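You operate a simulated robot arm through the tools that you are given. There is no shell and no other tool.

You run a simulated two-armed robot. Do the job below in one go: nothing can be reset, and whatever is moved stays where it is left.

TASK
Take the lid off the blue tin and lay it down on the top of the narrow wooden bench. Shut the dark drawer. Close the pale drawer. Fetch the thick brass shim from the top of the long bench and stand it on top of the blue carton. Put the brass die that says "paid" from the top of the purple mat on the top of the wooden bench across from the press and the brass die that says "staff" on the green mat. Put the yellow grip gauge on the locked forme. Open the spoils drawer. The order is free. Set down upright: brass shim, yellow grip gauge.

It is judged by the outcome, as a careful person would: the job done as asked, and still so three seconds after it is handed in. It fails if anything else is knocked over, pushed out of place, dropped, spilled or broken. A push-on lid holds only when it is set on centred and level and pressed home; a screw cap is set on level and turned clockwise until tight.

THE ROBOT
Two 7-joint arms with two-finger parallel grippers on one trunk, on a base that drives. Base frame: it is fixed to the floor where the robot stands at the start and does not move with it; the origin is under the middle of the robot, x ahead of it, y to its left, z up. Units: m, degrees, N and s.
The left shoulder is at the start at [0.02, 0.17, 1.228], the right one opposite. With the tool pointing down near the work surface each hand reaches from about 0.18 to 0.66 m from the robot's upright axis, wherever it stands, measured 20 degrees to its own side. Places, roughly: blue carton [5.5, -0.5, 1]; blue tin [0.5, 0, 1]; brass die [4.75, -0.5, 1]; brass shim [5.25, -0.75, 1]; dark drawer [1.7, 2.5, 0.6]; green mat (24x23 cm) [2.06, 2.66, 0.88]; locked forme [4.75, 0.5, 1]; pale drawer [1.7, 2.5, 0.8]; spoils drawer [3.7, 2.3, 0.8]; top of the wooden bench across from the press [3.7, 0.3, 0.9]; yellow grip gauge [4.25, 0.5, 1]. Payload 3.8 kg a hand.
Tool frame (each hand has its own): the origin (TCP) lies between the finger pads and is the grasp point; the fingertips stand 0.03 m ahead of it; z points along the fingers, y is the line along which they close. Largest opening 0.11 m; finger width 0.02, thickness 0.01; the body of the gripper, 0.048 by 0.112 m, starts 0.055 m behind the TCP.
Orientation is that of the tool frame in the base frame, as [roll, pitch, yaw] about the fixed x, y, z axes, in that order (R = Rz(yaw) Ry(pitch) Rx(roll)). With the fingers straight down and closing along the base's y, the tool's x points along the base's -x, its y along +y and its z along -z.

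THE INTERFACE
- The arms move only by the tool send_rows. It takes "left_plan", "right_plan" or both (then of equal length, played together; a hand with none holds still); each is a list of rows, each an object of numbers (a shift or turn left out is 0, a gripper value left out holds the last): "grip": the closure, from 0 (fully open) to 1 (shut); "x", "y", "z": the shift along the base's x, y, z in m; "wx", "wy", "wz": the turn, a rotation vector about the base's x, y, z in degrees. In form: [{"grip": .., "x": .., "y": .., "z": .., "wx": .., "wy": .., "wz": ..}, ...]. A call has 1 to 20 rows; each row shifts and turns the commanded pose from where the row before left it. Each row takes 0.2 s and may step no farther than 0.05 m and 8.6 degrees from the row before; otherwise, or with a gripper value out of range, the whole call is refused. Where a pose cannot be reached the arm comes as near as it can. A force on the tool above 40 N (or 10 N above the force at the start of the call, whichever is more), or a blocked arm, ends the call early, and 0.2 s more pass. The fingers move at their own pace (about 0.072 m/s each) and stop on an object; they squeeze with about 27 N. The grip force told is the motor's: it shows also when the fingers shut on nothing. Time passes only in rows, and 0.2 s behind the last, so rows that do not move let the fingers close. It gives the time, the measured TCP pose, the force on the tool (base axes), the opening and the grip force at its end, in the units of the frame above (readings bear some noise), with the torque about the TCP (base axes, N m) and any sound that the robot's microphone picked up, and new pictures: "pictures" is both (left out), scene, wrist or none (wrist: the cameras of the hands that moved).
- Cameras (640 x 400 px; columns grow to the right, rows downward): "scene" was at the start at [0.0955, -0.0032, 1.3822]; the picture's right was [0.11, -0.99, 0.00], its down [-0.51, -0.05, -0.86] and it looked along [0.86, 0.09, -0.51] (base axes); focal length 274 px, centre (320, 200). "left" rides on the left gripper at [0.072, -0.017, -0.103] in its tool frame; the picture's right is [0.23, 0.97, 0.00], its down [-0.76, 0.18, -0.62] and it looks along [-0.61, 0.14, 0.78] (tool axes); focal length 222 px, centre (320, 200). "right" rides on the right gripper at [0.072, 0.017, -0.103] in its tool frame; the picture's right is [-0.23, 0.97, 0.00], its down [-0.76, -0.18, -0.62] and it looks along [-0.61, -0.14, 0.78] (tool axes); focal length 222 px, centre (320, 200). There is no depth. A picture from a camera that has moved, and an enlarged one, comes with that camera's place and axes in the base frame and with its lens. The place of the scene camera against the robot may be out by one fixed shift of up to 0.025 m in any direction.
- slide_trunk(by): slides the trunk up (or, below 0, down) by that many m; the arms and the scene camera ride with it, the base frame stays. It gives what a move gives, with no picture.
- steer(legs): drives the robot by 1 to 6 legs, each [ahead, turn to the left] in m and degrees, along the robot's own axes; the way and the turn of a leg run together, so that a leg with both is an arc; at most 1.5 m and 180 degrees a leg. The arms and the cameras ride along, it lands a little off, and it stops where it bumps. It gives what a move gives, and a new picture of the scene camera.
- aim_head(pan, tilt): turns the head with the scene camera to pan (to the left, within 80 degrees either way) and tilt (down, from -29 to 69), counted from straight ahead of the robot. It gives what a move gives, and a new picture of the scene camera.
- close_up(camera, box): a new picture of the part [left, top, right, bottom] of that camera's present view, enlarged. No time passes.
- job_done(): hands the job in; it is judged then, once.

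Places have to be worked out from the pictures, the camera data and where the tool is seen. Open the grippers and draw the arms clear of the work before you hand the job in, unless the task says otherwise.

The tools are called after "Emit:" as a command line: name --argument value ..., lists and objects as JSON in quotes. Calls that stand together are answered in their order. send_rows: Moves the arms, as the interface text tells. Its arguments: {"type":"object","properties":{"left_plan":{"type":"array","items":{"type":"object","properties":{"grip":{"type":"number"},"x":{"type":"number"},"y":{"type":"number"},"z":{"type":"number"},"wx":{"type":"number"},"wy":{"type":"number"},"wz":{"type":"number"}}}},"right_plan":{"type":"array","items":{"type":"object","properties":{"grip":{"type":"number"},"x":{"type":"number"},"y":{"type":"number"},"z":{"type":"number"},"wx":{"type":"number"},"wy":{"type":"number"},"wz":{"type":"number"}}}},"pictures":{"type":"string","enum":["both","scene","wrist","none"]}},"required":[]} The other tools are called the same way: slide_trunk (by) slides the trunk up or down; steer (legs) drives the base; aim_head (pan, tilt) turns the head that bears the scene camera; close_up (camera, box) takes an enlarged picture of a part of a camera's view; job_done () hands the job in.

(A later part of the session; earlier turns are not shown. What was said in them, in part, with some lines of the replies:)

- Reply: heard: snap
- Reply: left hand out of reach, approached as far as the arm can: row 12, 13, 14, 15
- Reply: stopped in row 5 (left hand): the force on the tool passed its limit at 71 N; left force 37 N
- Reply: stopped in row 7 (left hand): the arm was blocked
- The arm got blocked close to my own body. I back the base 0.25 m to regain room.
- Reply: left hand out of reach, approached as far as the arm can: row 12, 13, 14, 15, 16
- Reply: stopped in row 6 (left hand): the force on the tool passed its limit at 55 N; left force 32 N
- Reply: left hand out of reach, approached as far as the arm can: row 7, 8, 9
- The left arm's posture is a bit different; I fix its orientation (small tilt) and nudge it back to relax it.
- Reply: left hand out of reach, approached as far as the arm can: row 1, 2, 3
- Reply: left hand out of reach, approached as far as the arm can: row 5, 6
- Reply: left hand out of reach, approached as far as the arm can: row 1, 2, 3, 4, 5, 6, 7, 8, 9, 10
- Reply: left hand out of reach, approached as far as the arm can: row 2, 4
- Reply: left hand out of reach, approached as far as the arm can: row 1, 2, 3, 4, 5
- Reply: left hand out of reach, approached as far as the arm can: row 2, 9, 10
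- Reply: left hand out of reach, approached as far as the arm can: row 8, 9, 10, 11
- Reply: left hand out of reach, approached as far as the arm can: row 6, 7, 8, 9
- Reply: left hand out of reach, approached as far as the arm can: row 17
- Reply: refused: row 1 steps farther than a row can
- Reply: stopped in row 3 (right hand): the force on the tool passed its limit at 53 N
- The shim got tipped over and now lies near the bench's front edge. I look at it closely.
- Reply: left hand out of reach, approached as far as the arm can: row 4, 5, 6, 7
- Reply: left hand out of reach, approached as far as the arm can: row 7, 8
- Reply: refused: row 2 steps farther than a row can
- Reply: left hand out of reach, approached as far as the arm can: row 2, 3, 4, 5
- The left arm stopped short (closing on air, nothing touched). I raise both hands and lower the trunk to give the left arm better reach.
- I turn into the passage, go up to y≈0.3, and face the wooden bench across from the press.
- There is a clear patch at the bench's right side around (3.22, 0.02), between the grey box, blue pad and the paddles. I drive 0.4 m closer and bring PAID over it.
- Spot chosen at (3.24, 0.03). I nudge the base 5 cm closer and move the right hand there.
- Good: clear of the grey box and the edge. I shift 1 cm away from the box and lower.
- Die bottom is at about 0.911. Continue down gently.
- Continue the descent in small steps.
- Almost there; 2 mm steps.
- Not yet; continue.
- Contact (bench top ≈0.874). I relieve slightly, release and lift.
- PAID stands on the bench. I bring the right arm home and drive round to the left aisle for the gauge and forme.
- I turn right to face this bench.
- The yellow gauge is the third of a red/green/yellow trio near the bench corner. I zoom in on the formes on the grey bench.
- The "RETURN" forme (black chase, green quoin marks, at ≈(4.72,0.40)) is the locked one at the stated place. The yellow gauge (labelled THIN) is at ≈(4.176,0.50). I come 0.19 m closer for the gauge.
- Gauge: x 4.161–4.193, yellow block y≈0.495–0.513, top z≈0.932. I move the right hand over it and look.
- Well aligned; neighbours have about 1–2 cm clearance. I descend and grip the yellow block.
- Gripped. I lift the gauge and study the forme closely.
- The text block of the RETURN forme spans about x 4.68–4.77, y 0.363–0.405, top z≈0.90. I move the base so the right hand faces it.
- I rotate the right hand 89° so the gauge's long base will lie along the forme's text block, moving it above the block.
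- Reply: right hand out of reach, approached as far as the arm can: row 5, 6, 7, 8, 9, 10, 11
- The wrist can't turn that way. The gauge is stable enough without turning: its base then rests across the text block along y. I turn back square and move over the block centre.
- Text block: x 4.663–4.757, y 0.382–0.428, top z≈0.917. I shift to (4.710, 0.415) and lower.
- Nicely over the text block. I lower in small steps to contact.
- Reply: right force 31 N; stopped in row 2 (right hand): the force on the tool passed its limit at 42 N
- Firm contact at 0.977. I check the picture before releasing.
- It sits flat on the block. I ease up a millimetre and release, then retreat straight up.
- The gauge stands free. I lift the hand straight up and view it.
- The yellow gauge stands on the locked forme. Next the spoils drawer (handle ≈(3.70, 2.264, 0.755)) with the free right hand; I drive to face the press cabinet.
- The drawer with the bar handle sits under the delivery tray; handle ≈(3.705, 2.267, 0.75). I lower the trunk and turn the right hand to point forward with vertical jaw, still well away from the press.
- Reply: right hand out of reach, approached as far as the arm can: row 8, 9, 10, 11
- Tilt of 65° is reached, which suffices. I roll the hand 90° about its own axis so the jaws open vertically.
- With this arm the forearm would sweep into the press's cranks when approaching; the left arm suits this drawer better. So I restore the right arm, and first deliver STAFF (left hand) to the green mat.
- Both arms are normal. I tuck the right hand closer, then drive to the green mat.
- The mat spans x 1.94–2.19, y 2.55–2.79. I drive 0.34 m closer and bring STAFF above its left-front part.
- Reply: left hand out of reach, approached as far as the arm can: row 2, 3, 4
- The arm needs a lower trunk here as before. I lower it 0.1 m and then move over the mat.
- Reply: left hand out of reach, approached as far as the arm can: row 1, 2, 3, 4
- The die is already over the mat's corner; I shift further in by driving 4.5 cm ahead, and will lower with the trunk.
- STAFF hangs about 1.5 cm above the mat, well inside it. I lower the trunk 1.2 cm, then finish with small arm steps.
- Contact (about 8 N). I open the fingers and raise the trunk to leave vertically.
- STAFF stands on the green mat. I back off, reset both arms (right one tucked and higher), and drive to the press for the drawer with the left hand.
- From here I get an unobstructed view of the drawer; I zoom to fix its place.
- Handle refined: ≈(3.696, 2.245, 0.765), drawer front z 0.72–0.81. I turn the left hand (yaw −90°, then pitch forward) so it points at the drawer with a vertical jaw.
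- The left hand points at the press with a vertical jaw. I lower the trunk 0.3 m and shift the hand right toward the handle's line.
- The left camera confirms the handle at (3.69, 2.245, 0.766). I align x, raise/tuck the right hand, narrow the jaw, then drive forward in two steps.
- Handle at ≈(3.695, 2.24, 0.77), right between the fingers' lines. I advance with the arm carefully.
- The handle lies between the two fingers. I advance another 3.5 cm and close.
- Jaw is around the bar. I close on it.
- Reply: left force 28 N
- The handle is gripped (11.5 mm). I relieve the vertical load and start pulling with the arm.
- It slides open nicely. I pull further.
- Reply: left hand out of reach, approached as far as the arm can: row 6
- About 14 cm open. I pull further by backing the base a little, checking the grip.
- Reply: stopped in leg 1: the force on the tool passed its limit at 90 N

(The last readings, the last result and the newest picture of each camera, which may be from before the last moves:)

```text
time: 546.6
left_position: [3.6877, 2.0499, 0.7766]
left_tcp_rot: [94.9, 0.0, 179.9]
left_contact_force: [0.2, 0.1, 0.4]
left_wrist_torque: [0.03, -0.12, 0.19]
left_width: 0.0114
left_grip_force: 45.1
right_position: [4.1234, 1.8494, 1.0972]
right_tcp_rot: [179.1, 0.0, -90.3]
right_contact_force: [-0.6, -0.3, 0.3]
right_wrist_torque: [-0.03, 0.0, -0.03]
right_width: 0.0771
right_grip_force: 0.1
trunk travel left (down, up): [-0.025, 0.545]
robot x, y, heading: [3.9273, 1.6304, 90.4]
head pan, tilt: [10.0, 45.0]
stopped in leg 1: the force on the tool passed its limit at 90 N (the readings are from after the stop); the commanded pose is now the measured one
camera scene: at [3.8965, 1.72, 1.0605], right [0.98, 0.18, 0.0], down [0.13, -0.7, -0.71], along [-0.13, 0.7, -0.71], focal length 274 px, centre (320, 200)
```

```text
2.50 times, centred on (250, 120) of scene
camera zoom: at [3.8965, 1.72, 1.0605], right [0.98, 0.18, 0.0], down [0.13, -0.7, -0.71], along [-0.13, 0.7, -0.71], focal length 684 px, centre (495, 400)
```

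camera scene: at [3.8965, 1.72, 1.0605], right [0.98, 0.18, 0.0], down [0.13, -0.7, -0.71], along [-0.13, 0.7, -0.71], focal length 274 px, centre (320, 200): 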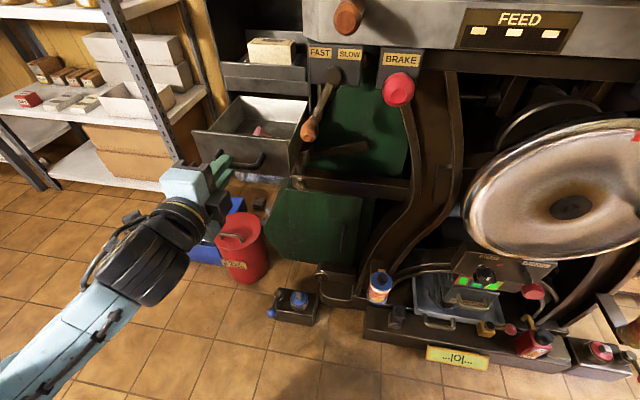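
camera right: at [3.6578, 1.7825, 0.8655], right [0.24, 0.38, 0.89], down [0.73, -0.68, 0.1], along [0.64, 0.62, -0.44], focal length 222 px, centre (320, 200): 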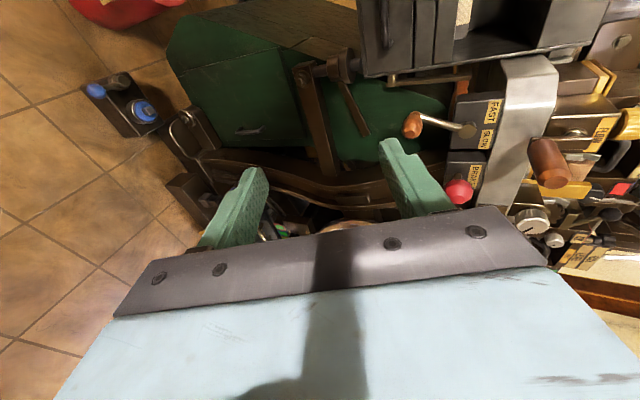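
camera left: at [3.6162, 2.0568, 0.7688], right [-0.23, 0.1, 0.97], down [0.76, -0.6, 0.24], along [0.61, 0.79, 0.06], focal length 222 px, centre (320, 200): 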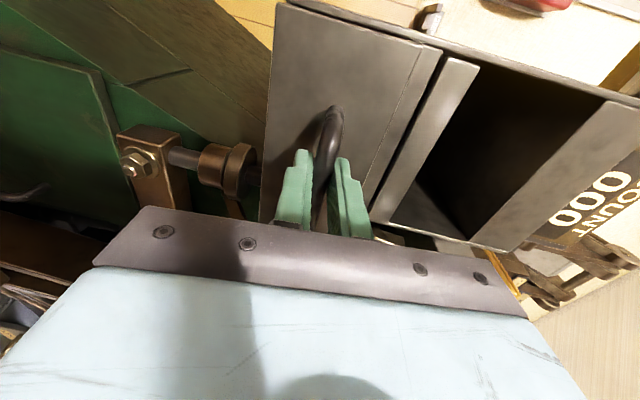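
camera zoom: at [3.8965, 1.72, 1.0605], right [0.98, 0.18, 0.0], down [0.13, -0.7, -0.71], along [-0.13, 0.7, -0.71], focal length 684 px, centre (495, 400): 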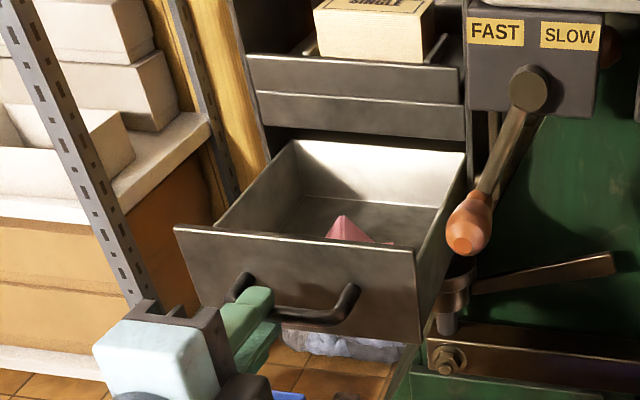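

The drawer reached its end stop (about 17 cm open). I open the fingers and back straight away.

Emit:
send_rows --left_plan '[{"grip": 0.5}, {"grip": 0.45}, {"grip": 0.45}]' --pictures "none"

Emit:
steer --legs '[[-0.3, 0]]'

Emit:
close_up --camera "scene" --box '[180, 20, 400, 180]'

```text
time: 547.4
left_position: [3.6876, 2.0507, 0.7775]
left_tcp_rot: [94.9, -0.1, 180.0]
left_contact_force: [-0.4, 0.5, 1.0]
left_wrist_torque: [-0.02, 0.0, 0.0]
left_width: 0.0603
left_grip_force: 0.1
right_position: [4.1233, 1.8494, 1.0983]
right_tcp_rot: [179.0, 0.0, -90.3]
right_contact_force: [0.8, 0.2, -0.5]
right_wrist_torque: [-0.01, 0.03, 0.03]
right_width: 0.0768
right_grip_force: 0.1
trunk travel left (down, up): [-0.025, 0.545]
robot x, y, heading: [3.9275, 1.634, 90.1]
head pan, tilt: [10.0, 45.0]
```

```text
time: 549.5
left_position: [3.6902, 1.749, 0.7777]
left_tcp_rot: [94.8, -0.1, -180.0]
left_contact_force: [0.5, 0.0, -0.5]
left_wrist_torque: [0.02, -0.02, 0.01]
left_width: 0.0607
left_grip_force: 0.0
right_position: [4.1256, 1.5482, 1.0989]
right_tcp_rot: [178.9, 0.1, -90.3]
right_contact_force: [0.9, 0.8, -0.4]
right_wrist_torque: [-0.03, 0.0, -0.02]
right_width: 0.077
right_grip_force: 0.1
trunk travel left (down, up): [-0.025, 0.545]
robot x, y, heading: [3.9259, 1.3295, 90.4]
head pan, tilt: [10.0, 45.0]
camera scene: at [3.8985, 1.4188, 1.0606], right [0.98, 0.18, 0.0], down [0.13, -0.7, -0.71], along [-0.13, 0.7, -0.71], focal length 274 px, centre (320, 200)
```

scene: 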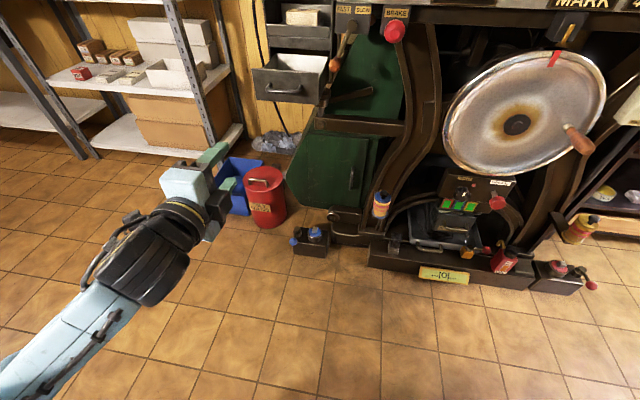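

```text
2.50 times, centred on (290, 100) of scene
camera zoom: at [3.8985, 1.4188, 1.0606], right [0.98, 0.18, 0.0], down [0.13, -0.7, -0.71], along [-0.13, 0.7, -0.71], focal length 684 px, centre (395, 450)
```

zoom: 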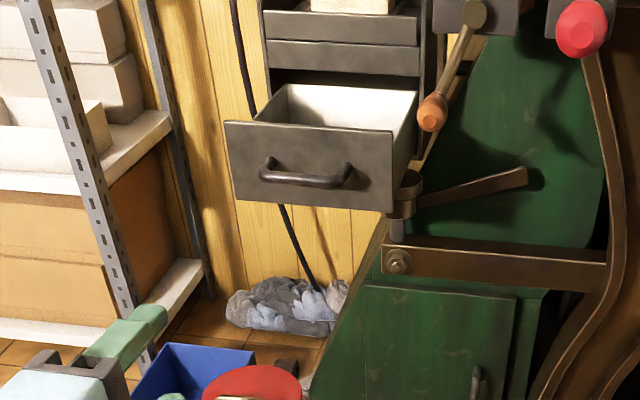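

The spoils drawer is fully open. I raise the trunk and bring the left arm back to its normal posture.

Emit:
slide_trunk --by 0.3

Emit:
send_rows --left_plan '[{"wx": -8.5}, {"wx": -8.5}, {"wx": -8.5}, {"wx": -8.5}, {"wx": -8.5}, {"wx": -8.5}, {"wx": -8.5}, {"wx": -8.5}, {"wx": -8.5}, {"wx": -8.5}]' --pictures "none"

Emit:
send_rows --left_plan '[{"wz": 8.5, "x": -0.01, "y": 0.01}, {"wz": 8.5, "x": -0.01, "y": 0.01}, {"wz": 8.5, "x": -0.01, "y": 0.01}, {"wz": 8.5, "x": -0.01, "y": 0.01}, {"wz": 8.5, "x": -0.01, "y": 0.01}, {"wz": 8.5, "y": 0.01}, {"wz": 8.5, "y": 0.01}, {"wz": 8.5, "y": 0.01}, {"wz": 8.5}, {"wz": 8.5}, {"wz": 5, "z": 0.03}]' --pictures "scene"

```text
time: 552.5
left_position: [3.6895, 1.7497, 1.0765]
left_tcp_rot: [94.9, -0.1, -180.0]
left_contact_force: [-0.5, 0.8, -0.4]
left_wrist_torque: [0.02, -0.02, -0.01]
left_width: 0.0607
left_grip_force: 0.0
right_position: [4.1254, 1.5479, 1.3986]
right_tcp_rot: [179.0, 0.0, -90.3]
right_contact_force: [-0.1, 0.7, 0.1]
right_wrist_torque: [0.02, -0.02, -0.01]
right_width: 0.077
right_grip_force: 0.1
trunk travel left (down, up): [-0.325, 0.245]
robot x, y, heading: [3.9287, 1.3331, 90.3]
head pan, tilt: [10.0, 45.0]
```

```text
time: 554.6
left_position: [3.6893, 1.7578, 1.0735]
left_tcp_rot: [-180.0, 0.0, -180.0]
left_contact_force: [0.9, 0.3, 0.2]
left_wrist_torque: [0.0, -0.02, 0.01]
left_width: 0.0602
left_grip_force: 0.1
left hand out of reach, approached as far as the arm can: row 1
right_position: [4.1253, 1.5488, 1.3976]
right_tcp_rot: [179.0, 0.0, -90.3]
right_contact_force: [0.0, 0.4, 0.3]
right_wrist_torque: [0.01, 0.02, -0.02]
right_width: 0.077
right_grip_force: 0.1
trunk travel left (down, up): [-0.325, 0.245]
robot x, y, heading: [3.9301, 1.3259, 90.6]
head pan, tilt: [10.0, 45.0]
```

```text
time: 557.0
left_position: [3.6413, 1.8361, 1.1029]
left_tcp_rot: [179.8, 0.0, -89.8]
left_contact_force: [0.5, -0.8, -0.5]
left_wrist_torque: [0.0, -0.04, 0.0]
left_width: 0.0605
left_grip_force: 0.1
right_position: [4.1268, 1.5477, 1.398]
right_tcp_rot: [179.0, 0.1, -90.3]
right_contact_force: [-0.6, 0.2, 0.4]
right_wrist_torque: [-0.01, 0.02, 0.01]
right_width: 0.0769
right_grip_force: 0.1
trunk travel left (down, up): [-0.325, 0.245]
robot x, y, heading: [3.9302, 1.3315, 90.3]
head pan, tilt: [10.0, 45.0]
camera scene: at [3.8988, 1.4185, 1.3606], right [0.98, 0.18, 0.0], down [0.13, -0.7, -0.71], along [-0.13, 0.7, -0.71], focal length 274 px, centre (320, 200)
```

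scene: 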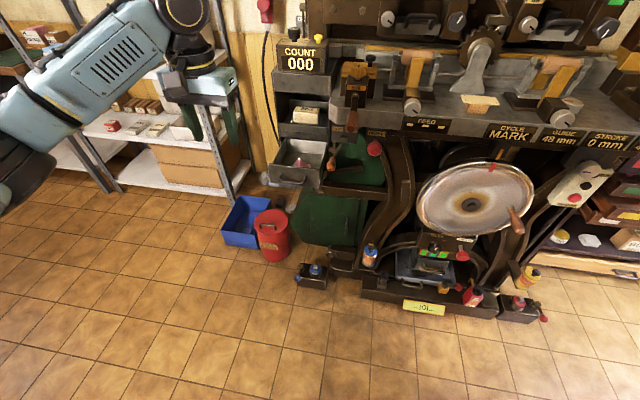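

Now I fetch the lid from the long bench: back through the passage and up the right-hand aisle.

Emit:
steer --legs '[[0, 89.7], [1.3, 0], [0.4, 0], [0, 90], [1.45, 0], [1.4, 0]]'

Emit:
steer --legs '[[0, 90], [1.4, 0], [1.3, 0], [0, 90]]'

```text
time: 586.6
left_position: [2.479, -2.0234, 1.1027]
left_tcp_rot: [179.9, -0.1, 89.2]
left_contact_force: [0.7, -0.1, 0.0]
left_wrist_torque: [0.02, 0.0, 0.0]
left_width: 0.0604
left_grip_force: 0.1
right_position: [1.9981, -1.7292, 1.3989]
right_tcp_rot: [178.9, -0.1, 89.0]
right_contact_force: [0.5, 0.1, 0.6]
right_wrist_torque: [0.01, 0.01, 0.0]
right_width: 0.0769
right_grip_force: 0.1
trunk travel left (down, up): [-0.325, 0.245]
robot x, y, heading: [2.1999, -1.5139, -90.4]
head pan, tilt: [10.0, 45.0]
camera scene: at [2.1958, -1.6282, 1.3605], right [-0.99, -0.17, 0.0], down [-0.12, 0.7, -0.71], along [0.12, -0.7, -0.71], focal length 274 px, centre (320, 200)
```

scene: 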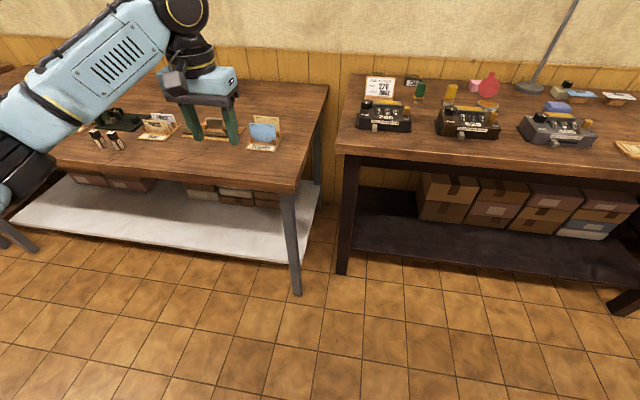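

```text
time: 607.4
left_position: [4.5989, -1.0186, 1.1013]
left_tcp_rot: [179.8, -0.1, -90.1]
left_contact_force: [0.3, 0.5, 0.5]
left_wrist_torque: [-0.01, 0.01, 0.0]
left_width: 0.0606
left_grip_force: 0.2
right_position: [5.0861, -1.3068, 1.3991]
right_tcp_rot: [179.0, 0.0, -90.4]
right_contact_force: [0.2, -0.7, 0.3]
right_wrist_torque: [0.02, -0.04, 0.03]
right_width: 0.0771
right_grip_force: 0.1
trunk travel left (down, up): [-0.325, 0.245]
robot x, y, heading: [4.8838, -1.5247, 90.5]
head pan, tilt: [10.0, 45.0]
camera scene: at [4.858, -1.4368, 1.3606], right [0.98, 0.18, 0.0], down [0.13, -0.7, -0.71], along [-0.13, 0.7, -0.71], focal length 274 px, centre (320, 200)
```

scene: 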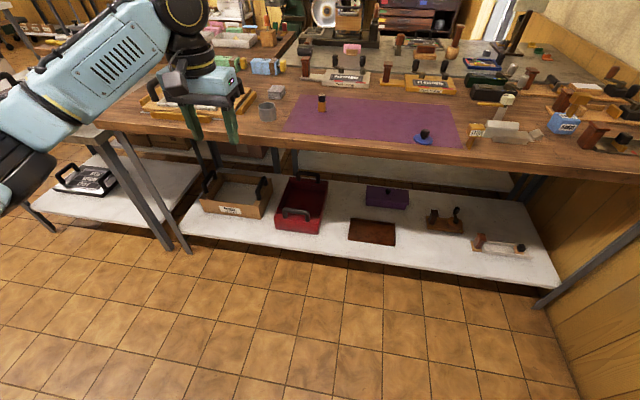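

The lid is where I left it. I restore the right hand's forward pose and approach.

Emit:
send_rows --right_plan '[{"y": 0.039, "z": -0.03, "grip": 0.5}, {"y": 0.039, "z": -0.03}, {"y": 0.039, "z": -0.03}, {"y": 0.039, "z": -0.03}, {"y": 0.039, "z": -0.03}, {"y": 0.039, "z": -0.03}, {"y": 0.039, "z": -0.03}, {"x": -0.024, "z": -0.03}]' --pictures "none"

Emit:
steer --legs '[[0.4, 0]]'

Emit:
close_up --camera "right" --box '[0, 0, 640, 400]'

```text
time: 609.1
left_position: [4.6011, -1.0184, 1.1031]
left_tcp_rot: [179.8, 0.0, -90.0]
left_contact_force: [-0.8, 0.1, -0.3]
left_wrist_torque: [0.0, 0.01, 0.0]
left_width: 0.0604
left_grip_force: 0.3
right_position: [5.0599, -1.0348, 1.1578]
right_tcp_rot: [179.1, 0.0, -90.4]
right_contact_force: [0.2, -0.7, -1.1]
right_wrist_torque: [0.01, 0.0, 0.0]
right_width: 0.0552
right_grip_force: 0.1
trunk travel left (down, up): [-0.325, 0.245]
robot x, y, heading: [4.8877, -1.5248, 90.5]
head pan, tilt: [10.0, 45.0]
```

```text
time: 611.6
left_position: [4.5987, -0.6146, 1.1026]
left_tcp_rot: [179.8, 0.0, -90.2]
left_contact_force: [-0.1, 0.4, -0.7]
left_wrist_torque: [-0.01, -0.05, -0.03]
left_width: 0.0605
left_grip_force: 0.1
right_position: [5.0608, -0.6321, 1.1581]
right_tcp_rot: [178.9, -0.1, -90.4]
right_contact_force: [0.7, 0.2, -0.1]
right_wrist_torque: [0.01, -0.02, -0.01]
right_width: 0.0547
right_grip_force: 0.1
trunk travel left (down, up): [-0.325, 0.245]
robot x, y, heading: [4.8865, -1.1211, 90.4]
head pan, tilt: [10.0, 45.0]
camera scene: at [4.8564, -1.0344, 1.3605], right [0.98, 0.18, 0.0], down [0.13, -0.7, -0.71], along [-0.13, 0.7, -0.71], focal length 274 px, centre (320, 200)
```

scene: 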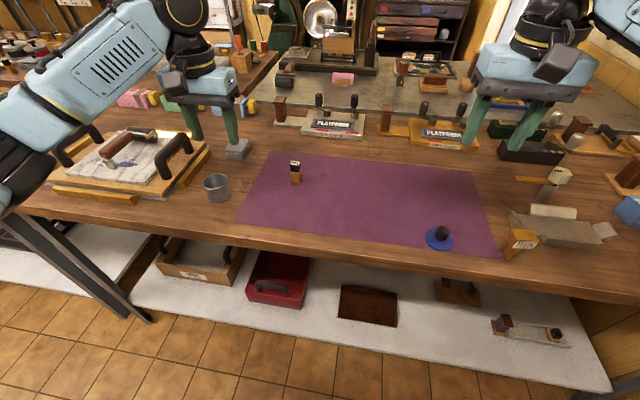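

```text
1.00 times, centred on (320, 200) of right (not enlarged: the box is as wide or as high as the picture)
camera zoom: at [5.0431, -0.7052, 1.2617], right [-0.97, 0.23, 0.02], down [0.19, 0.76, 0.62], along [0.13, 0.61, -0.78], focal length 222 px, centre (320, 200)
```

zoom: 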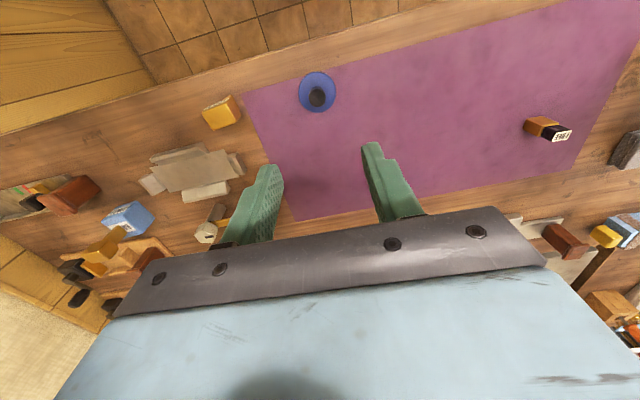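

The hand is right above the knob. I lower part way and verify the alignment.

Emit:
send_rows --right_plan '[{"z": -0.05}, {"z": -0.05}, {"z": -0.05}, {"z": -0.02}]' --pictures "wrist"

Emit:
close_up --camera "right" --box '[200, 80, 440, 230]'

```text
time: 612.6
left_position: [4.6, -0.6161, 1.1034]
left_tcp_rot: [179.8, 0.0, -90.4]
left_contact_force: [-0.3, -0.2, 0.7]
left_wrist_torque: [0.01, 0.0, -0.02]
left_width: 0.0604
left_grip_force: 0.0
right_position: [5.0586, -0.632, 0.9874]
right_tcp_rot: [178.9, 0.0, -90.4]
right_contact_force: [-0.3, -0.3, -0.8]
right_wrist_torque: [0.03, -0.01, 0.01]
right_width: 0.0553
right_grip_force: 0.1
trunk travel left (down, up): [-0.325, 0.245]
robot x, y, heading: [4.8851, -1.1225, 90.1]
head pan, tilt: [10.0, 45.0]
camera right: at [5.0431, -0.705, 1.091], right [-0.97, 0.23, 0.02], down [0.19, 0.76, 0.62], along [0.13, 0.61, -0.78], focal length 222 px, centre (320, 200)
```

right: 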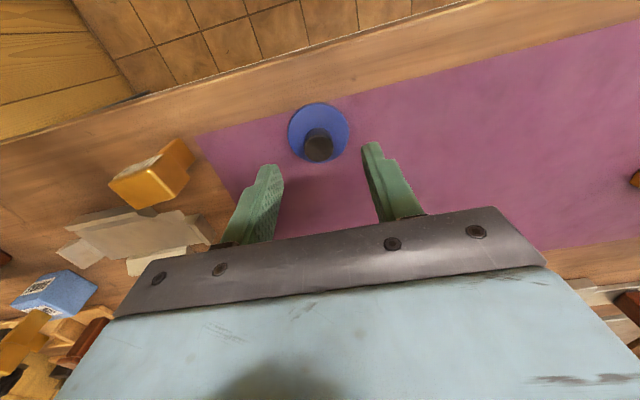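

```text
2.67 times, centred on (320, 155) of right
camera zoom: at [5.0431, -0.705, 1.091], right [-0.97, 0.23, 0.02], down [0.19, 0.76, 0.62], along [0.13, 0.61, -0.78], focal length 592 px, centre (320, 320)
```

zoom: 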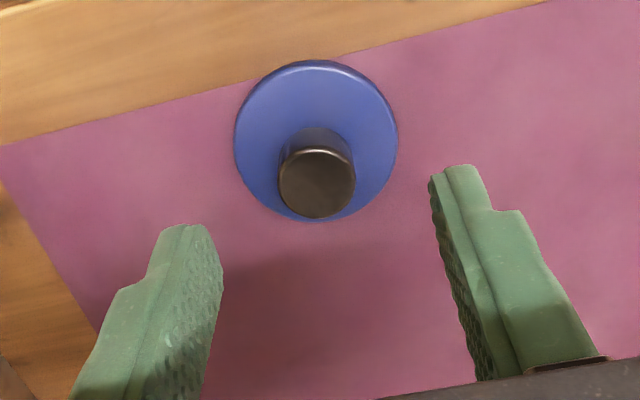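

The knob is about 1 cm further back (y≈-0.621). I shift and descend to grip it.

Emit:
send_rows --right_plan '[{"x": 0.002, "y": 0.01, "z": -0.03}, {"z": -0.02}, {"z": -0.006}, {"grip": 1}, {"grip": 1}, {"grip": 1}]' --pictures "wrist"

Emit:
close_up --camera "right" --box '[220, 80, 420, 230]'

```text
time: 614.0
left_position: [4.6004, -0.6161, 1.1025]
left_tcp_rot: [179.9, 0.0, -90.3]
left_contact_force: [0.1, -0.3, -0.7]
left_wrist_torque: [-0.01, -0.02, 0.0]
left_width: 0.0611
left_grip_force: 0.1
right_position: [5.0624, -0.624, 0.9325]
right_tcp_rot: [179.0, 0.0, -90.4]
right_contact_force: [0.6, 0.3, 0.7]
right_wrist_torque: [0.01, 0.02, 0.01]
right_width: 0.0243
right_grip_force: 27.3
trunk travel left (down, up): [-0.325, 0.245]
robot x, y, heading: [4.8831, -1.1228, 90.2]
head pan, tilt: [10.0, 45.0]
camera right: at [5.0454, -0.6959, 1.0358], right [-0.97, 0.23, 0.02], down [0.19, 0.76, 0.62], along [0.13, 0.61, -0.78], focal length 222 px, centre (320, 200)
```

right: 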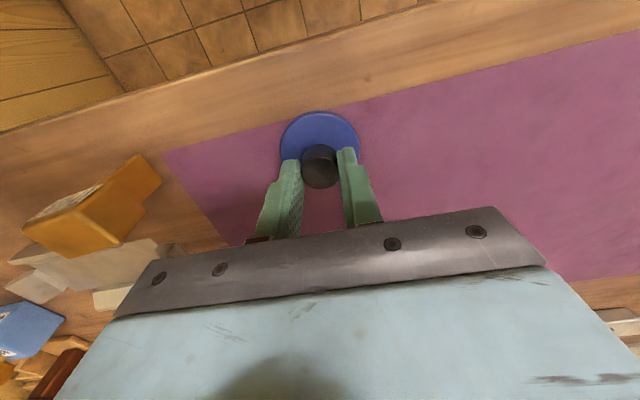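

```text
2.67 times, centred on (320, 155) of right
camera zoom: at [5.0454, -0.6959, 1.0358], right [-0.97, 0.23, 0.02], down [0.19, 0.76, 0.62], along [0.13, 0.61, -0.78], focal length 592 px, centre (320, 320)
```

zoom: 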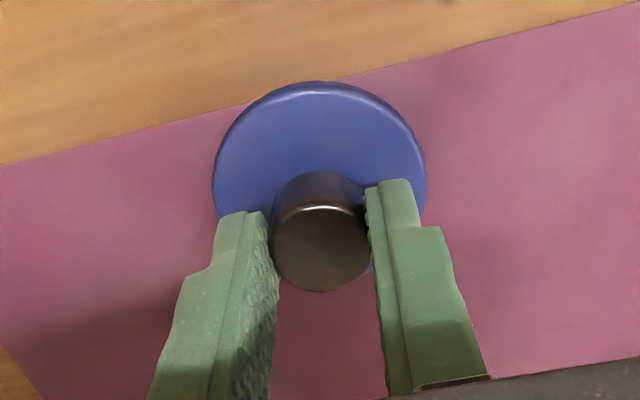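

The lid is held again. I lift it and drive back down the aisle toward the ink bench, keeping the lid in the right hand.

Emit:
send_rows --right_plan '[{"z": 0.03}, {"z": 0.05}, {"z": 0.05}, {"z": 0.05}, {"z": 0.04}]' --pictures "none"

Emit:
steer --legs '[[-0.4, 0], [0, 90], [1.45, 0], [1.4, 0], [1.0, 0]]'

Emit:
aim_head --pan -15 --tilt 25

```text
time: 615.2
left_position: [4.5996, -0.6169, 1.1021]
left_tcp_rot: [179.7, 0.0, -90.2]
left_contact_force: [0.8, 0.2, -0.1]
left_wrist_torque: [0.0, -0.03, -0.02]
left_width: 0.0605
left_grip_force: 0.0
right_position: [5.0624, -0.6225, 1.1522]
right_tcp_rot: [179.1, 0.0, -90.4]
right_contact_force: [-0.2, 0.2, 0.3]
right_wrist_torque: [-0.01, 0.01, -0.05]
right_width: 0.0243
right_grip_force: 27.2
trunk travel left (down, up): [-0.325, 0.245]
robot x, y, heading: [4.8902, -1.1218, 90.1]
head pan, tilt: [10.0, 45.0]
```

```text
time: 639.7
left_position: [0.5155, -1.7317, 1.103]
left_tcp_rot: [179.8, -0.1, -1.6]
left_contact_force: [0.0, -0.4, 0.6]
left_wrist_torque: [0.0, -0.04, -0.01]
left_width: 0.0606
left_grip_force: 0.1
right_position: [0.5329, -1.2709, 1.1523]
right_tcp_rot: [179.0, 0.0, -1.9]
right_contact_force: [0.5, -0.1, -0.2]
right_wrist_torque: [0.03, 0.02, 0.01]
right_width: 0.0243
right_grip_force: 27.2
trunk travel left (down, up): [-0.325, 0.245]
robot x, y, heading: [1.0302, -1.457, 178.7]
head pan, tilt: [10.0, 45.0]
camera scene: at [0.9126, -1.4832, 1.3605], right [-0.15, 0.99, 0.0], down [0.7, 0.11, -0.71], along [-0.7, -0.11, -0.71], focal length 274 px, centre (320, 200)
```

scene: 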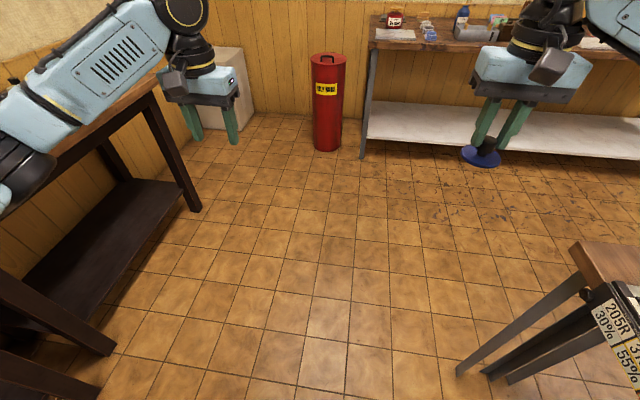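

```text
time: 640.6
left_position: [0.5149, -1.7323, 1.1019]
left_tcp_rot: [179.8, 0.0, -1.7]
left_contact_force: [0.1, 0.0, 0.3]
left_wrist_torque: [0.01, 0.01, 0.0]
left_width: 0.0607
left_grip_force: 0.1
right_position: [0.5329, -1.2694, 1.1531]
right_tcp_rot: [179.0, 0.0, -1.9]
right_contact_force: [0.2, -0.4, -0.9]
right_wrist_torque: [-0.02, 0.04, 0.08]
right_width: 0.0241
right_grip_force: 27.0
trunk travel left (down, up): [-0.325, 0.245]
robot x, y, heading: [1.0291, -1.4571, 179.0]
head pan, tilt: [-15.0, 25.0]
camera scene: at [0.9047, -1.4452, 1.3911], right [0.28, 0.96, 0.0], down [0.41, -0.12, -0.91], along [-0.87, 0.25, -0.42], focal length 274 px, centre (320, 200)
```

scene: 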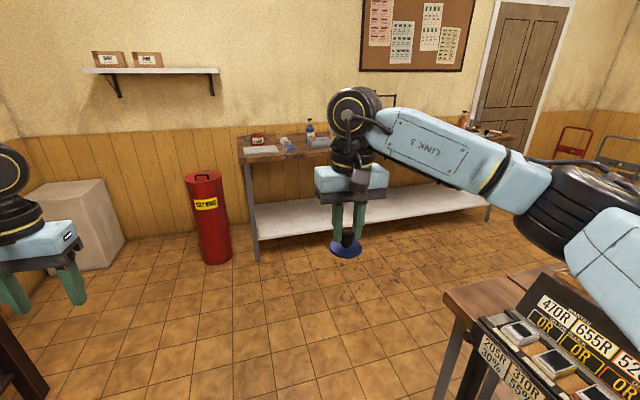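

I look at the ink bench's end to gauge its width.

Emit:
aim_head --pan -60 --tilt 30

```text
time: 641.8
left_position: [0.5146, -1.7321, 1.1022]
left_tcp_rot: [179.8, 0.0, -1.7]
left_contact_force: [0.0, 0.3, -0.5]
left_wrist_torque: [-0.04, 0.01, 0.01]
left_width: 0.0604
left_grip_force: 0.0
right_position: [0.5341, -1.2693, 1.1517]
right_tcp_rot: [179.0, 0.0, -1.9]
right_contact_force: [-0.2, -0.3, -0.6]
right_wrist_torque: [-0.04, -0.02, -0.01]
right_width: 0.0246
right_grip_force: 27.0
trunk travel left (down, up): [-0.325, 0.245]
robot x, y, heading: [1.025, -1.4603, 178.7]
head pan, tilt: [-60.0, 30.0]
camera scene: at [0.9496, -1.3916, 1.3832], right [0.88, 0.48, 0.0], down [0.24, -0.44, -0.87], along [-0.42, 0.76, -0.5], focal length 274 px, centre (320, 200)
```

scene: 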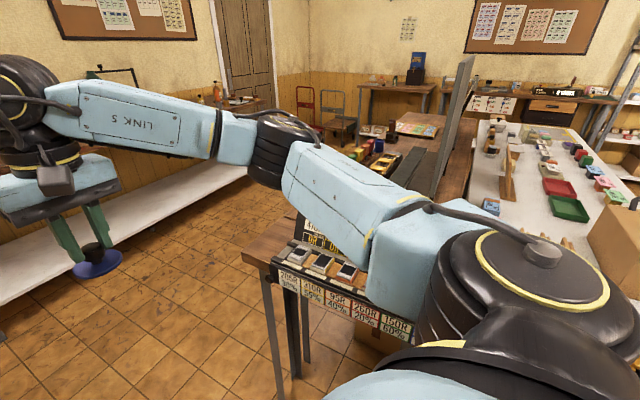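

Emit:
close_up --camera "scene" --box '[340, 80, 540, 200]'

Emit:
close_up --camera "scene" --box '[340, 60, 640, 130]'

```text
3.20 times, centred on (440, 140) of scene
camera zoom: at [0.9496, -1.3916, 1.3832], right [0.88, 0.48, 0.0], down [0.24, -0.44, -0.87], along [-0.42, 0.76, -0.5], focal length 876 px, centre (-64, 392)
```

zoom: 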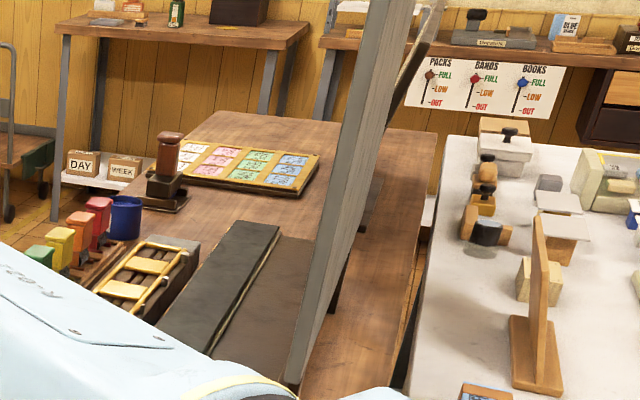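

```text
2.13 times, centred on (490, 95) of scene
camera zoom: at [0.9496, -1.3916, 1.3832], right [0.88, 0.48, 0.0], down [0.24, -0.44, -0.87], along [-0.42, 0.76, -0.5], focal length 584 px, centre (-43, 424)
```

zoom: 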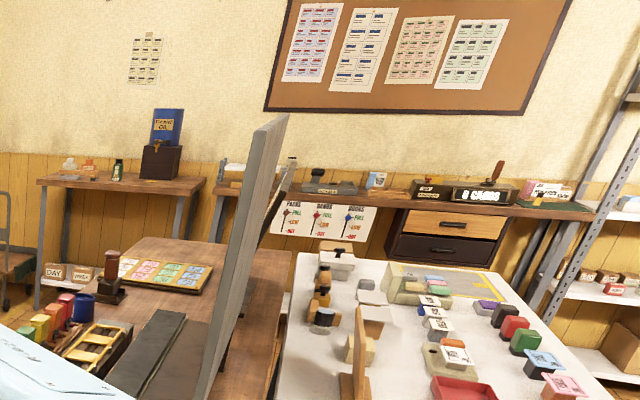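

The ink bench is about 2.0 m long and only ≈0.51 m deep – a narrow wooden bench; I'll lay the lid there beside the tin. I drive round to its front.

Emit:
steer --legs '[[1.17, 0], [0, -88.7], [1.4, 0], [0.26, 0], [0, -90]]'

Emit:
aim_head --pan -8 --tilt 40

```text
time: 663.4
left_position: [0.4237, 0.4984, 1.1029]
left_tcp_rot: [179.8, 0.0, 177.4]
left_contact_force: [0.5, 0.1, -0.6]
left_wrist_torque: [0.01, 0.01, -0.01]
left_width: 0.0606
left_grip_force: 0.1
right_position: [0.3982, 0.0356, 1.1526]
right_tcp_rot: [179.0, 0.1, 177.4]
right_contact_force: [0.2, -0.8, 0.0]
right_wrist_torque: [-0.02, 0.01, -0.01]
right_width: 0.0244
right_grip_force: 27.1
trunk travel left (down, up): [-0.325, 0.245]
robot x, y, heading: [-0.093, 0.2345, -2.0]
head pan, tilt: [-60.0, 30.0]
camera scene: at [-0.0475, 0.1393, 1.3832], right [-0.88, -0.47, 0.0], down [-0.23, 0.44, -0.87], along [0.41, -0.77, -0.5], focal length 274 px, centre (320, 200)
```

scene: 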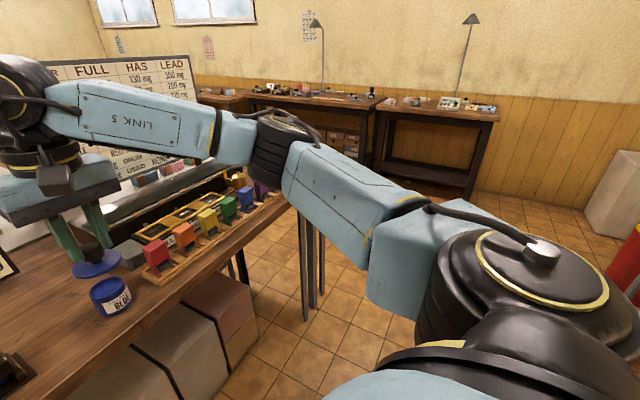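

```text
time: 664.6
left_position: [0.4223, 0.4992, 1.1027]
left_tcp_rot: [179.8, 0.0, 177.6]
left_contact_force: [0.1, 0.2, -0.4]
left_wrist_torque: [0.01, -0.01, -0.01]
left_width: 0.0602
left_grip_force: 0.2
right_position: [0.3974, 0.0378, 1.1513]
right_tcp_rot: [179.1, -0.1, 177.3]
right_contact_force: [-0.9, -0.4, -0.4]
right_wrist_torque: [0.01, -0.03, 0.01]
right_width: 0.0245
right_grip_force: 26.6
trunk travel left (down, up): [-0.325, 0.245]
robot x, y, heading: [-0.0957, 0.2335, -2.2]
head pan, tilt: [-8.0, 40.0]
camera scene: at [-0.0061, 0.2045, 1.3678], right [-0.18, -0.98, 0.0], down [-0.63, 0.11, -0.77], along [0.75, -0.13, -0.64], focal length 274 px, centre (320, 200)
```

scene: 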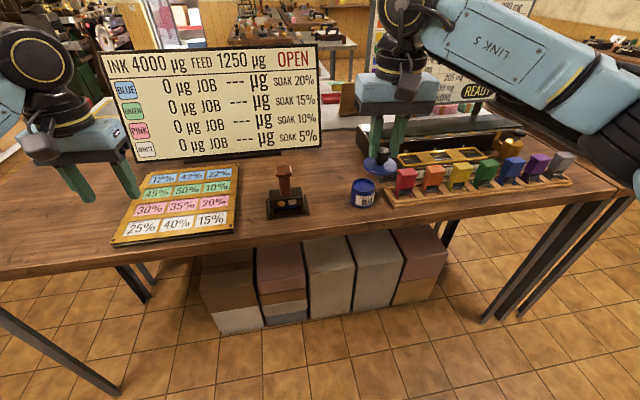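

There is free wood between the stamp and the tin. I drive a bit closer and bring the lid over (0.60, 0.11).

Emit:
steer --legs '[[0.12, 2]]'

Emit:
send_rows --right_plan '[{"x": 0.028, "y": 0.025}, {"x": 0.028, "y": 0.025}, {"x": 0.026, "y": 0.025}, {"z": -0.04}, {"z": -0.04}, {"z": -0.04}, {"z": -0.04}]' --pictures "both"

```text
time: 665.9
left_position: [0.5327, 0.5145, 1.1012]
left_tcp_rot: [179.7, 0.1, 179.5]
left_contact_force: [0.1, -0.3, -0.2]
left_wrist_torque: [-0.01, 0.01, -0.03]
left_width: 0.0603
left_grip_force: 0.0
right_position: [0.525, 0.0515, 1.1516]
right_tcp_rot: [179.0, 0.0, 179.2]
right_contact_force: [1.5, -0.5, -0.4]
right_wrist_torque: [0.01, 0.01, -0.03]
right_width: 0.0242
right_grip_force: 26.9
trunk travel left (down, up): [-0.325, 0.245]
robot x, y, heading: [0.0248, 0.2267, 0.1]
head pan, tilt: [-8.0, 40.0]
camera scene: at [0.1153, 0.2059, 1.3677], right [-0.14, -0.99, 0.0], down [-0.64, 0.09, -0.77], along [0.76, -0.11, -0.64], focal length 274 px, centre (320, 200)
```

scene: 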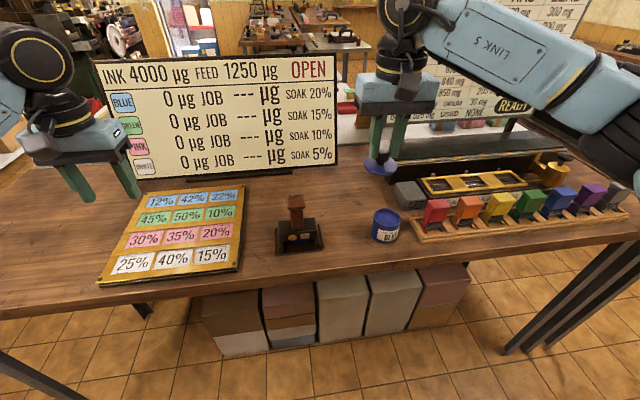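

```text
time: 667.5
left_position: [0.5332, 0.5141, 1.1029]
left_tcp_rot: [179.7, 0.1, 179.5]
left_contact_force: [0.7, 0.4, -0.6]
left_wrist_torque: [0.01, -0.05, -0.01]
left_width: 0.0604
left_grip_force: 0.0
right_position: [0.6054, 0.1255, 0.991]
right_tcp_rot: [179.1, 0.0, 179.2]
right_contact_force: [-0.2, -0.1, -0.2]
right_wrist_torque: [0.01, 0.02, 0.0]
right_width: 0.0244
right_grip_force: 26.5
trunk travel left (down, up): [-0.325, 0.245]
robot x, y, heading: [0.0221, 0.228, -0.2]
head pan, tilt: [-8.0, 40.0]
camera scene: at [0.1144, 0.206, 1.3678], right [-0.14, -0.99, 0.0], down [-0.64, 0.09, -0.77], along [0.76, -0.11, -0.64], focal length 274 px, centre (320, 200)
camera right: at [0.533, 0.1416, 1.0948], right [0.24, 0.97, 0.02], down [0.76, -0.2, 0.62], along [0.61, -0.14, -0.78], focal length 222 px, centre (320, 200)
```

scene: 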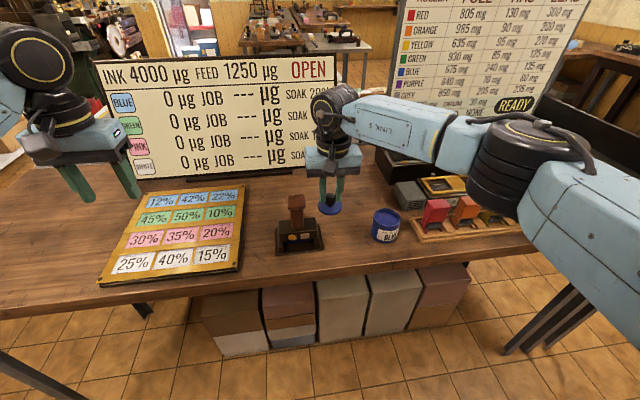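
right: 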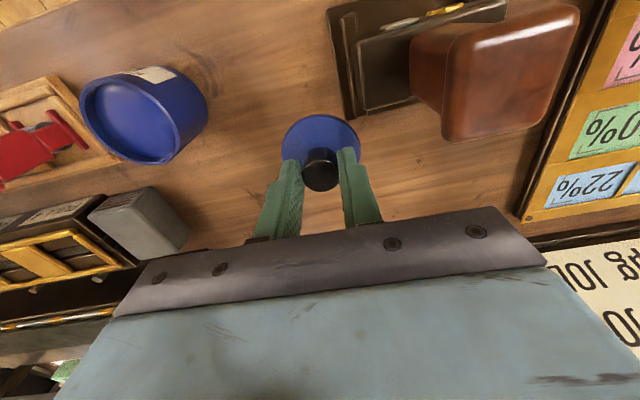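

The lid hangs over free wood, clear of stamp and tin. I lower gently to contact.

Emit:
send_rows --right_plan '[{"z": -0.03}, {"z": -0.015}, {"z": -0.006}, {"z": -0.003}]' --pictures "none"

Emit:
close_up --camera "scene" --box '[260, 140, 420, 260]'

```text
time: 668.5
left_position: [0.5322, 0.5137, 1.1027]
left_tcp_rot: [179.8, 0.1, 179.5]
left_contact_force: [-0.1, -0.6, -0.5]
left_wrist_torque: [-0.03, -0.01, -0.01]
left_width: 0.0607
left_grip_force: 0.0
right_position: [0.6062, 0.1259, 0.9378]
right_tcp_rot: [179.0, 0.0, 179.2]
right_contact_force: [0.2, -0.4, -1.3]
right_wrist_torque: [0.02, 0.0, -0.02]
right_width: 0.0242
right_grip_force: 26.9
trunk travel left (down, up): [-0.325, 0.245]
robot x, y, heading: [0.0255, 0.2306, -0.1]
head pan, tilt: [-8.0, 40.0]
```

```text
3.33 times, centred on (340, 200) of scene
camera zoom: at [0.114, 0.2059, 1.3678], right [-0.14, -0.99, 0.0], down [-0.64, 0.09, -0.77], along [0.76, -0.11, -0.64], focal length 912 px, centre (253, 200)
```

zoom: 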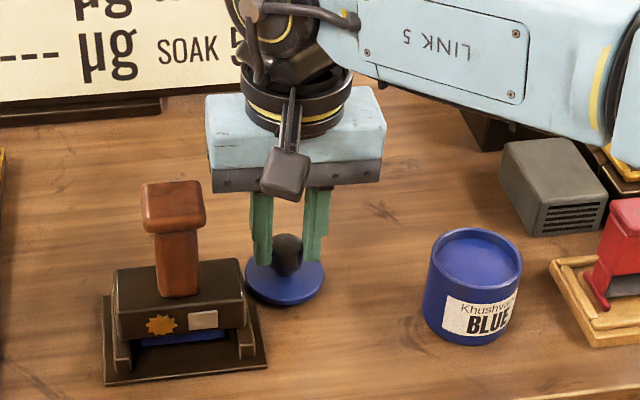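

I shift 2 cm away from the stamp and continue down.

Emit:
send_rows --right_plan '[{"y": -0.012}, {"y": -0.01}, {"z": -0.003}, {"z": -0.002}]' --pictures "none"

Emit:
send_rows --right_plan '[{"z": -0.002}]' --pictures "none"

```text
time: 669.5
left_position: [0.5318, 0.5152, 1.1023]
left_tcp_rot: [179.8, -0.1, 179.5]
left_contact_force: [-0.2, 0.2, -0.1]
left_wrist_torque: [-0.01, 0.01, -0.02]
left_width: 0.0605
left_grip_force: 0.1
right_position: [0.6062, 0.1045, 0.9331]
right_tcp_rot: [179.1, 0.1, 179.2]
right_contact_force: [0.0, -0.1, -0.1]
right_wrist_torque: [0.0, 0.0, -0.02]
right_width: 0.0242
right_grip_force: 27.1
trunk travel left (down, up): [-0.325, 0.245]
robot x, y, heading: [0.026, 0.2303, -0.0]
head pan, tilt: [-8.0, 40.0]
```

```text
time: 669.9
left_position: [0.532, 0.5143, 1.1033]
left_tcp_rot: [179.7, 0.1, 179.5]
left_contact_force: [0.2, -0.2, 0.1]
left_wrist_torque: [0.01, 0.01, 0.02]
left_width: 0.0606
left_grip_force: 0.2
right_position: [0.6055, 0.1043, 0.9329]
right_tcp_rot: [179.0, 0.2, 179.1]
right_contact_force: [-0.4, 0.0, 6.8]
right_wrist_torque: [-0.27, 0.05, 0.02]
right_width: 0.0243
right_grip_force: 27.4
trunk travel left (down, up): [-0.325, 0.245]
robot x, y, heading: [0.0255, 0.2308, -0.0]
head pan, tilt: [-8.0, 40.0]
```

Contact (7 N). I release the knob and lift away.

Emit:
send_rows --right_plan '[{"grip": 0.6}, {"grip": 0.55}, {"grip": 0.5}, {"z": 0.03}, {"z": 0.05}, {"z": 0.05}, {"z": 0.05}, {"z": 0.03}]' --pictures "both"

Emit:
close_up --camera "scene" --box '[260, 140, 420, 260]'

```text
time: 671.6
left_position: [0.5327, 0.5148, 1.1023]
left_tcp_rot: [179.8, -0.1, 179.4]
left_contact_force: [-0.6, -0.9, -0.1]
left_wrist_torque: [0.0, 0.0, 0.03]
left_width: 0.0605
left_grip_force: 0.0
right_position: [0.6052, 0.1042, 1.1415]
right_tcp_rot: [179.0, 0.1, 179.3]
right_contact_force: [0.9, -0.5, -0.5]
right_wrist_torque: [0.01, 0.03, 0.0]
right_width: 0.0551
right_grip_force: 0.1
trunk travel left (down, up): [-0.325, 0.245]
robot x, y, heading: [0.0221, 0.2335, -0.2]
head pan, tilt: [-8.0, 40.0]
camera scene: at [0.1138, 0.206, 1.3678], right [-0.14, -0.99, 0.0], down [-0.64, 0.09, -0.77], along [0.76, -0.11, -0.64], focal length 274 px, centre (320, 200)
camera right: at [0.5314, 0.1205, 1.2451], right [0.24, 0.97, 0.02], down [0.76, -0.2, 0.62], along [0.61, -0.14, -0.78], focal length 222 px, centre (320, 200)
```

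scene: 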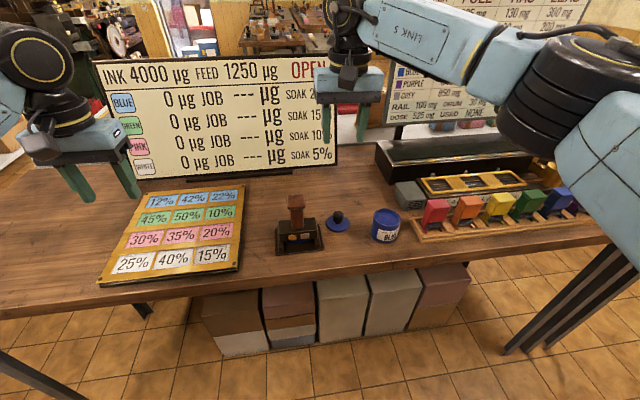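
right: 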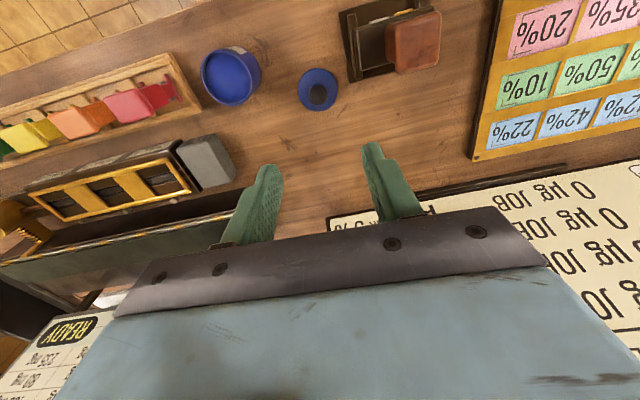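

```text
3.33 times, centred on (340, 200) of scene
camera zoom: at [0.1138, 0.206, 1.3678], right [-0.14, -0.99, 0.0], down [-0.64, 0.09, -0.77], along [0.76, -0.11, -0.64], focal length 912 px, centre (253, 200)
```

zoom: 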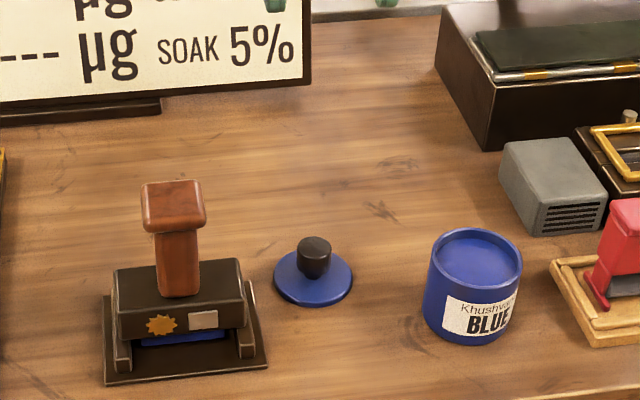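

The lid lies on the bench beside the open tin, everything else undisturbed. I open both grippers, raise the arms and back clear of the work.

Emit:
send_rows --left_plan '[{"grip": 0, "z": 0.03}, {"z": 0.03}, {"x": 0}]' --right_plan '[{"grip": 0, "y": -0.03}, {"y": -0.03}, {"y": -0.03}]' --pictures "none"

Emit:
steer --legs '[[-0.3, 0]]'

Emit:
aim_head --pan 50 --tilt 12

Emit:
close_up --camera "scene" --box '[140, 140, 420, 300]'

```text
time: 672.5
left_position: [0.5333, 0.5142, 1.1635]
left_tcp_rot: [179.9, 0.0, 179.5]
left_contact_force: [1.0, 0.4, -0.6]
left_wrist_torque: [-0.01, -0.02, 0.01]
left_width: 0.1099
left_grip_force: 0.1
right_position: [0.6065, 0.014, 1.1407]
right_tcp_rot: [179.0, 0.0, 179.3]
right_contact_force: [0.2, -0.7, -0.2]
right_wrist_torque: [0.01, -0.04, 0.03]
right_width: 0.1099
right_grip_force: 0.1
trunk travel left (down, up): [-0.325, 0.245]
robot x, y, heading: [0.0283, 0.2321, 0.1]
head pan, tilt: [-8.0, 40.0]
```

```text
time: 674.5
left_position: [0.2342, 0.5145, 1.1633]
left_tcp_rot: [179.8, 0.0, 179.5]
left_contact_force: [0.1, 0.0, -0.8]
left_wrist_torque: [0.0, -0.01, -0.02]
left_width: 0.11
left_grip_force: 0.1
right_position: [0.3058, 0.0165, 1.1426]
right_tcp_rot: [179.0, 0.1, 179.2]
right_contact_force: [0.1, -0.8, 0.5]
right_wrist_torque: [-0.03, -0.01, -0.02]
right_width: 0.11
right_grip_force: 0.1
trunk travel left (down, up): [-0.325, 0.245]
robot x, y, heading: [-0.2719, 0.2321, 0.2]
head pan, tilt: [-8.0, 40.0]
camera scene: at [-0.1854, 0.2064, 1.3679], right [-0.14, -0.99, 0.0], down [-0.64, 0.09, -0.77], along [0.76, -0.11, -0.64], focal length 274 px, centre (320, 200)
```

scene: 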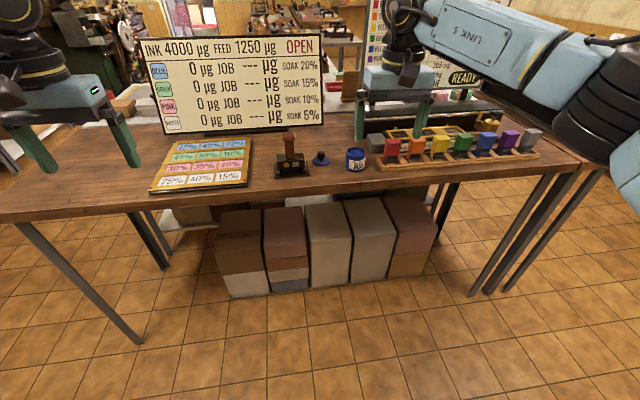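

```text
time: 675.8
left_position: [0.2346, 0.5142, 1.1633]
left_tcp_rot: [179.7, 0.0, 179.4]
left_contact_force: [-0.6, -0.1, -0.1]
left_wrist_torque: [0.01, -0.03, -0.02]
left_width: 0.1101
left_grip_force: 0.1
right_position: [0.3083, 0.0155, 1.1409]
right_tcp_rot: [179.0, 0.0, 179.3]
right_contact_force: [-0.2, -0.1, 0.5]
right_wrist_torque: [-0.02, -0.01, 0.02]
right_width: 0.1099
right_grip_force: 0.1
trunk travel left (down, up): [-0.325, 0.245]
robot x, y, heading: [-0.2698, 0.2316, -0.1]
head pan, tilt: [50.0, 12.0]
camera scene: at [-0.2087, 0.2896, 1.4122], right [0.76, -0.64, 0.0], down [-0.13, -0.16, -0.98], along [0.63, 0.75, -0.21], focal length 274 px, centre (320, 200)
```

scene: 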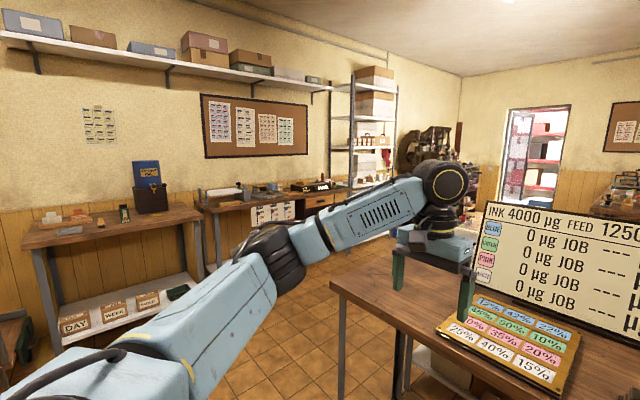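

```text
2.29 times, centred on (280, 220) of scene
camera zoom: at [-0.2087, 0.2896, 1.4122], right [0.76, -0.64, 0.0], down [-0.13, -0.16, -0.98], along [0.63, 0.75, -0.21], focal length 626 px, centre (411, 154)
```

zoom: 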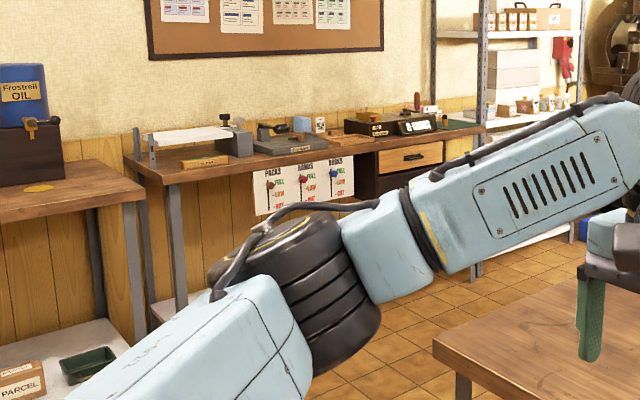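

All goals are done as judged: lid on the ink bench beside the tin, both drawers shut, shim upright on the carton, PAID on the wooden bench, STAFF on the green mat, gauge upright on the locked forme, spoils drawer open; hands are open and clear. I hand the job in.

Emit:
job_done

```text
The job is handed in.
```

I finished all eight parts and handed the job in, but one placement is a guess. "The narrow wooden bench" was not in the list of places, so I had to decide which bench it meant.

| Task | Result |
|---|---|
| Blue tin lid | Laid on the bench the tin stands on, which is about 0.5 m deep and 2 m long |
| Dark drawer | Pushed in until it stopped |
| Pale drawer | Pushed in until it stopped |
| Thick brass shim | Standing upright on the blue carton |
| "Paid" die | Standing on the wooden bench across from the press |
| "Staff" die | Standing on the green mat |
| Yellow grip gauge | Standing upright on the locked forme (the one with green marks that reads "RETURN") |
| Spoils drawer | Pulled out about 17 cm, to its stop |

- **Lid placement:** The other candidates were the drawer bench, which measured about the same depth or slightly less, and a narrow plank fixed to the back wall. If either of those was meant, this part is wrong.
- **Shim knocked over:** On my first try a finger tipped the shim over, and it came to rest at the edge of the long bench. I picked it up, turned it upright and set it on the carton. I saw no damage and nothing else moved.
- **Shim label:** The shim's label no longer faces the front of the bench.

Both grippers are open and the arms are clear of the work.
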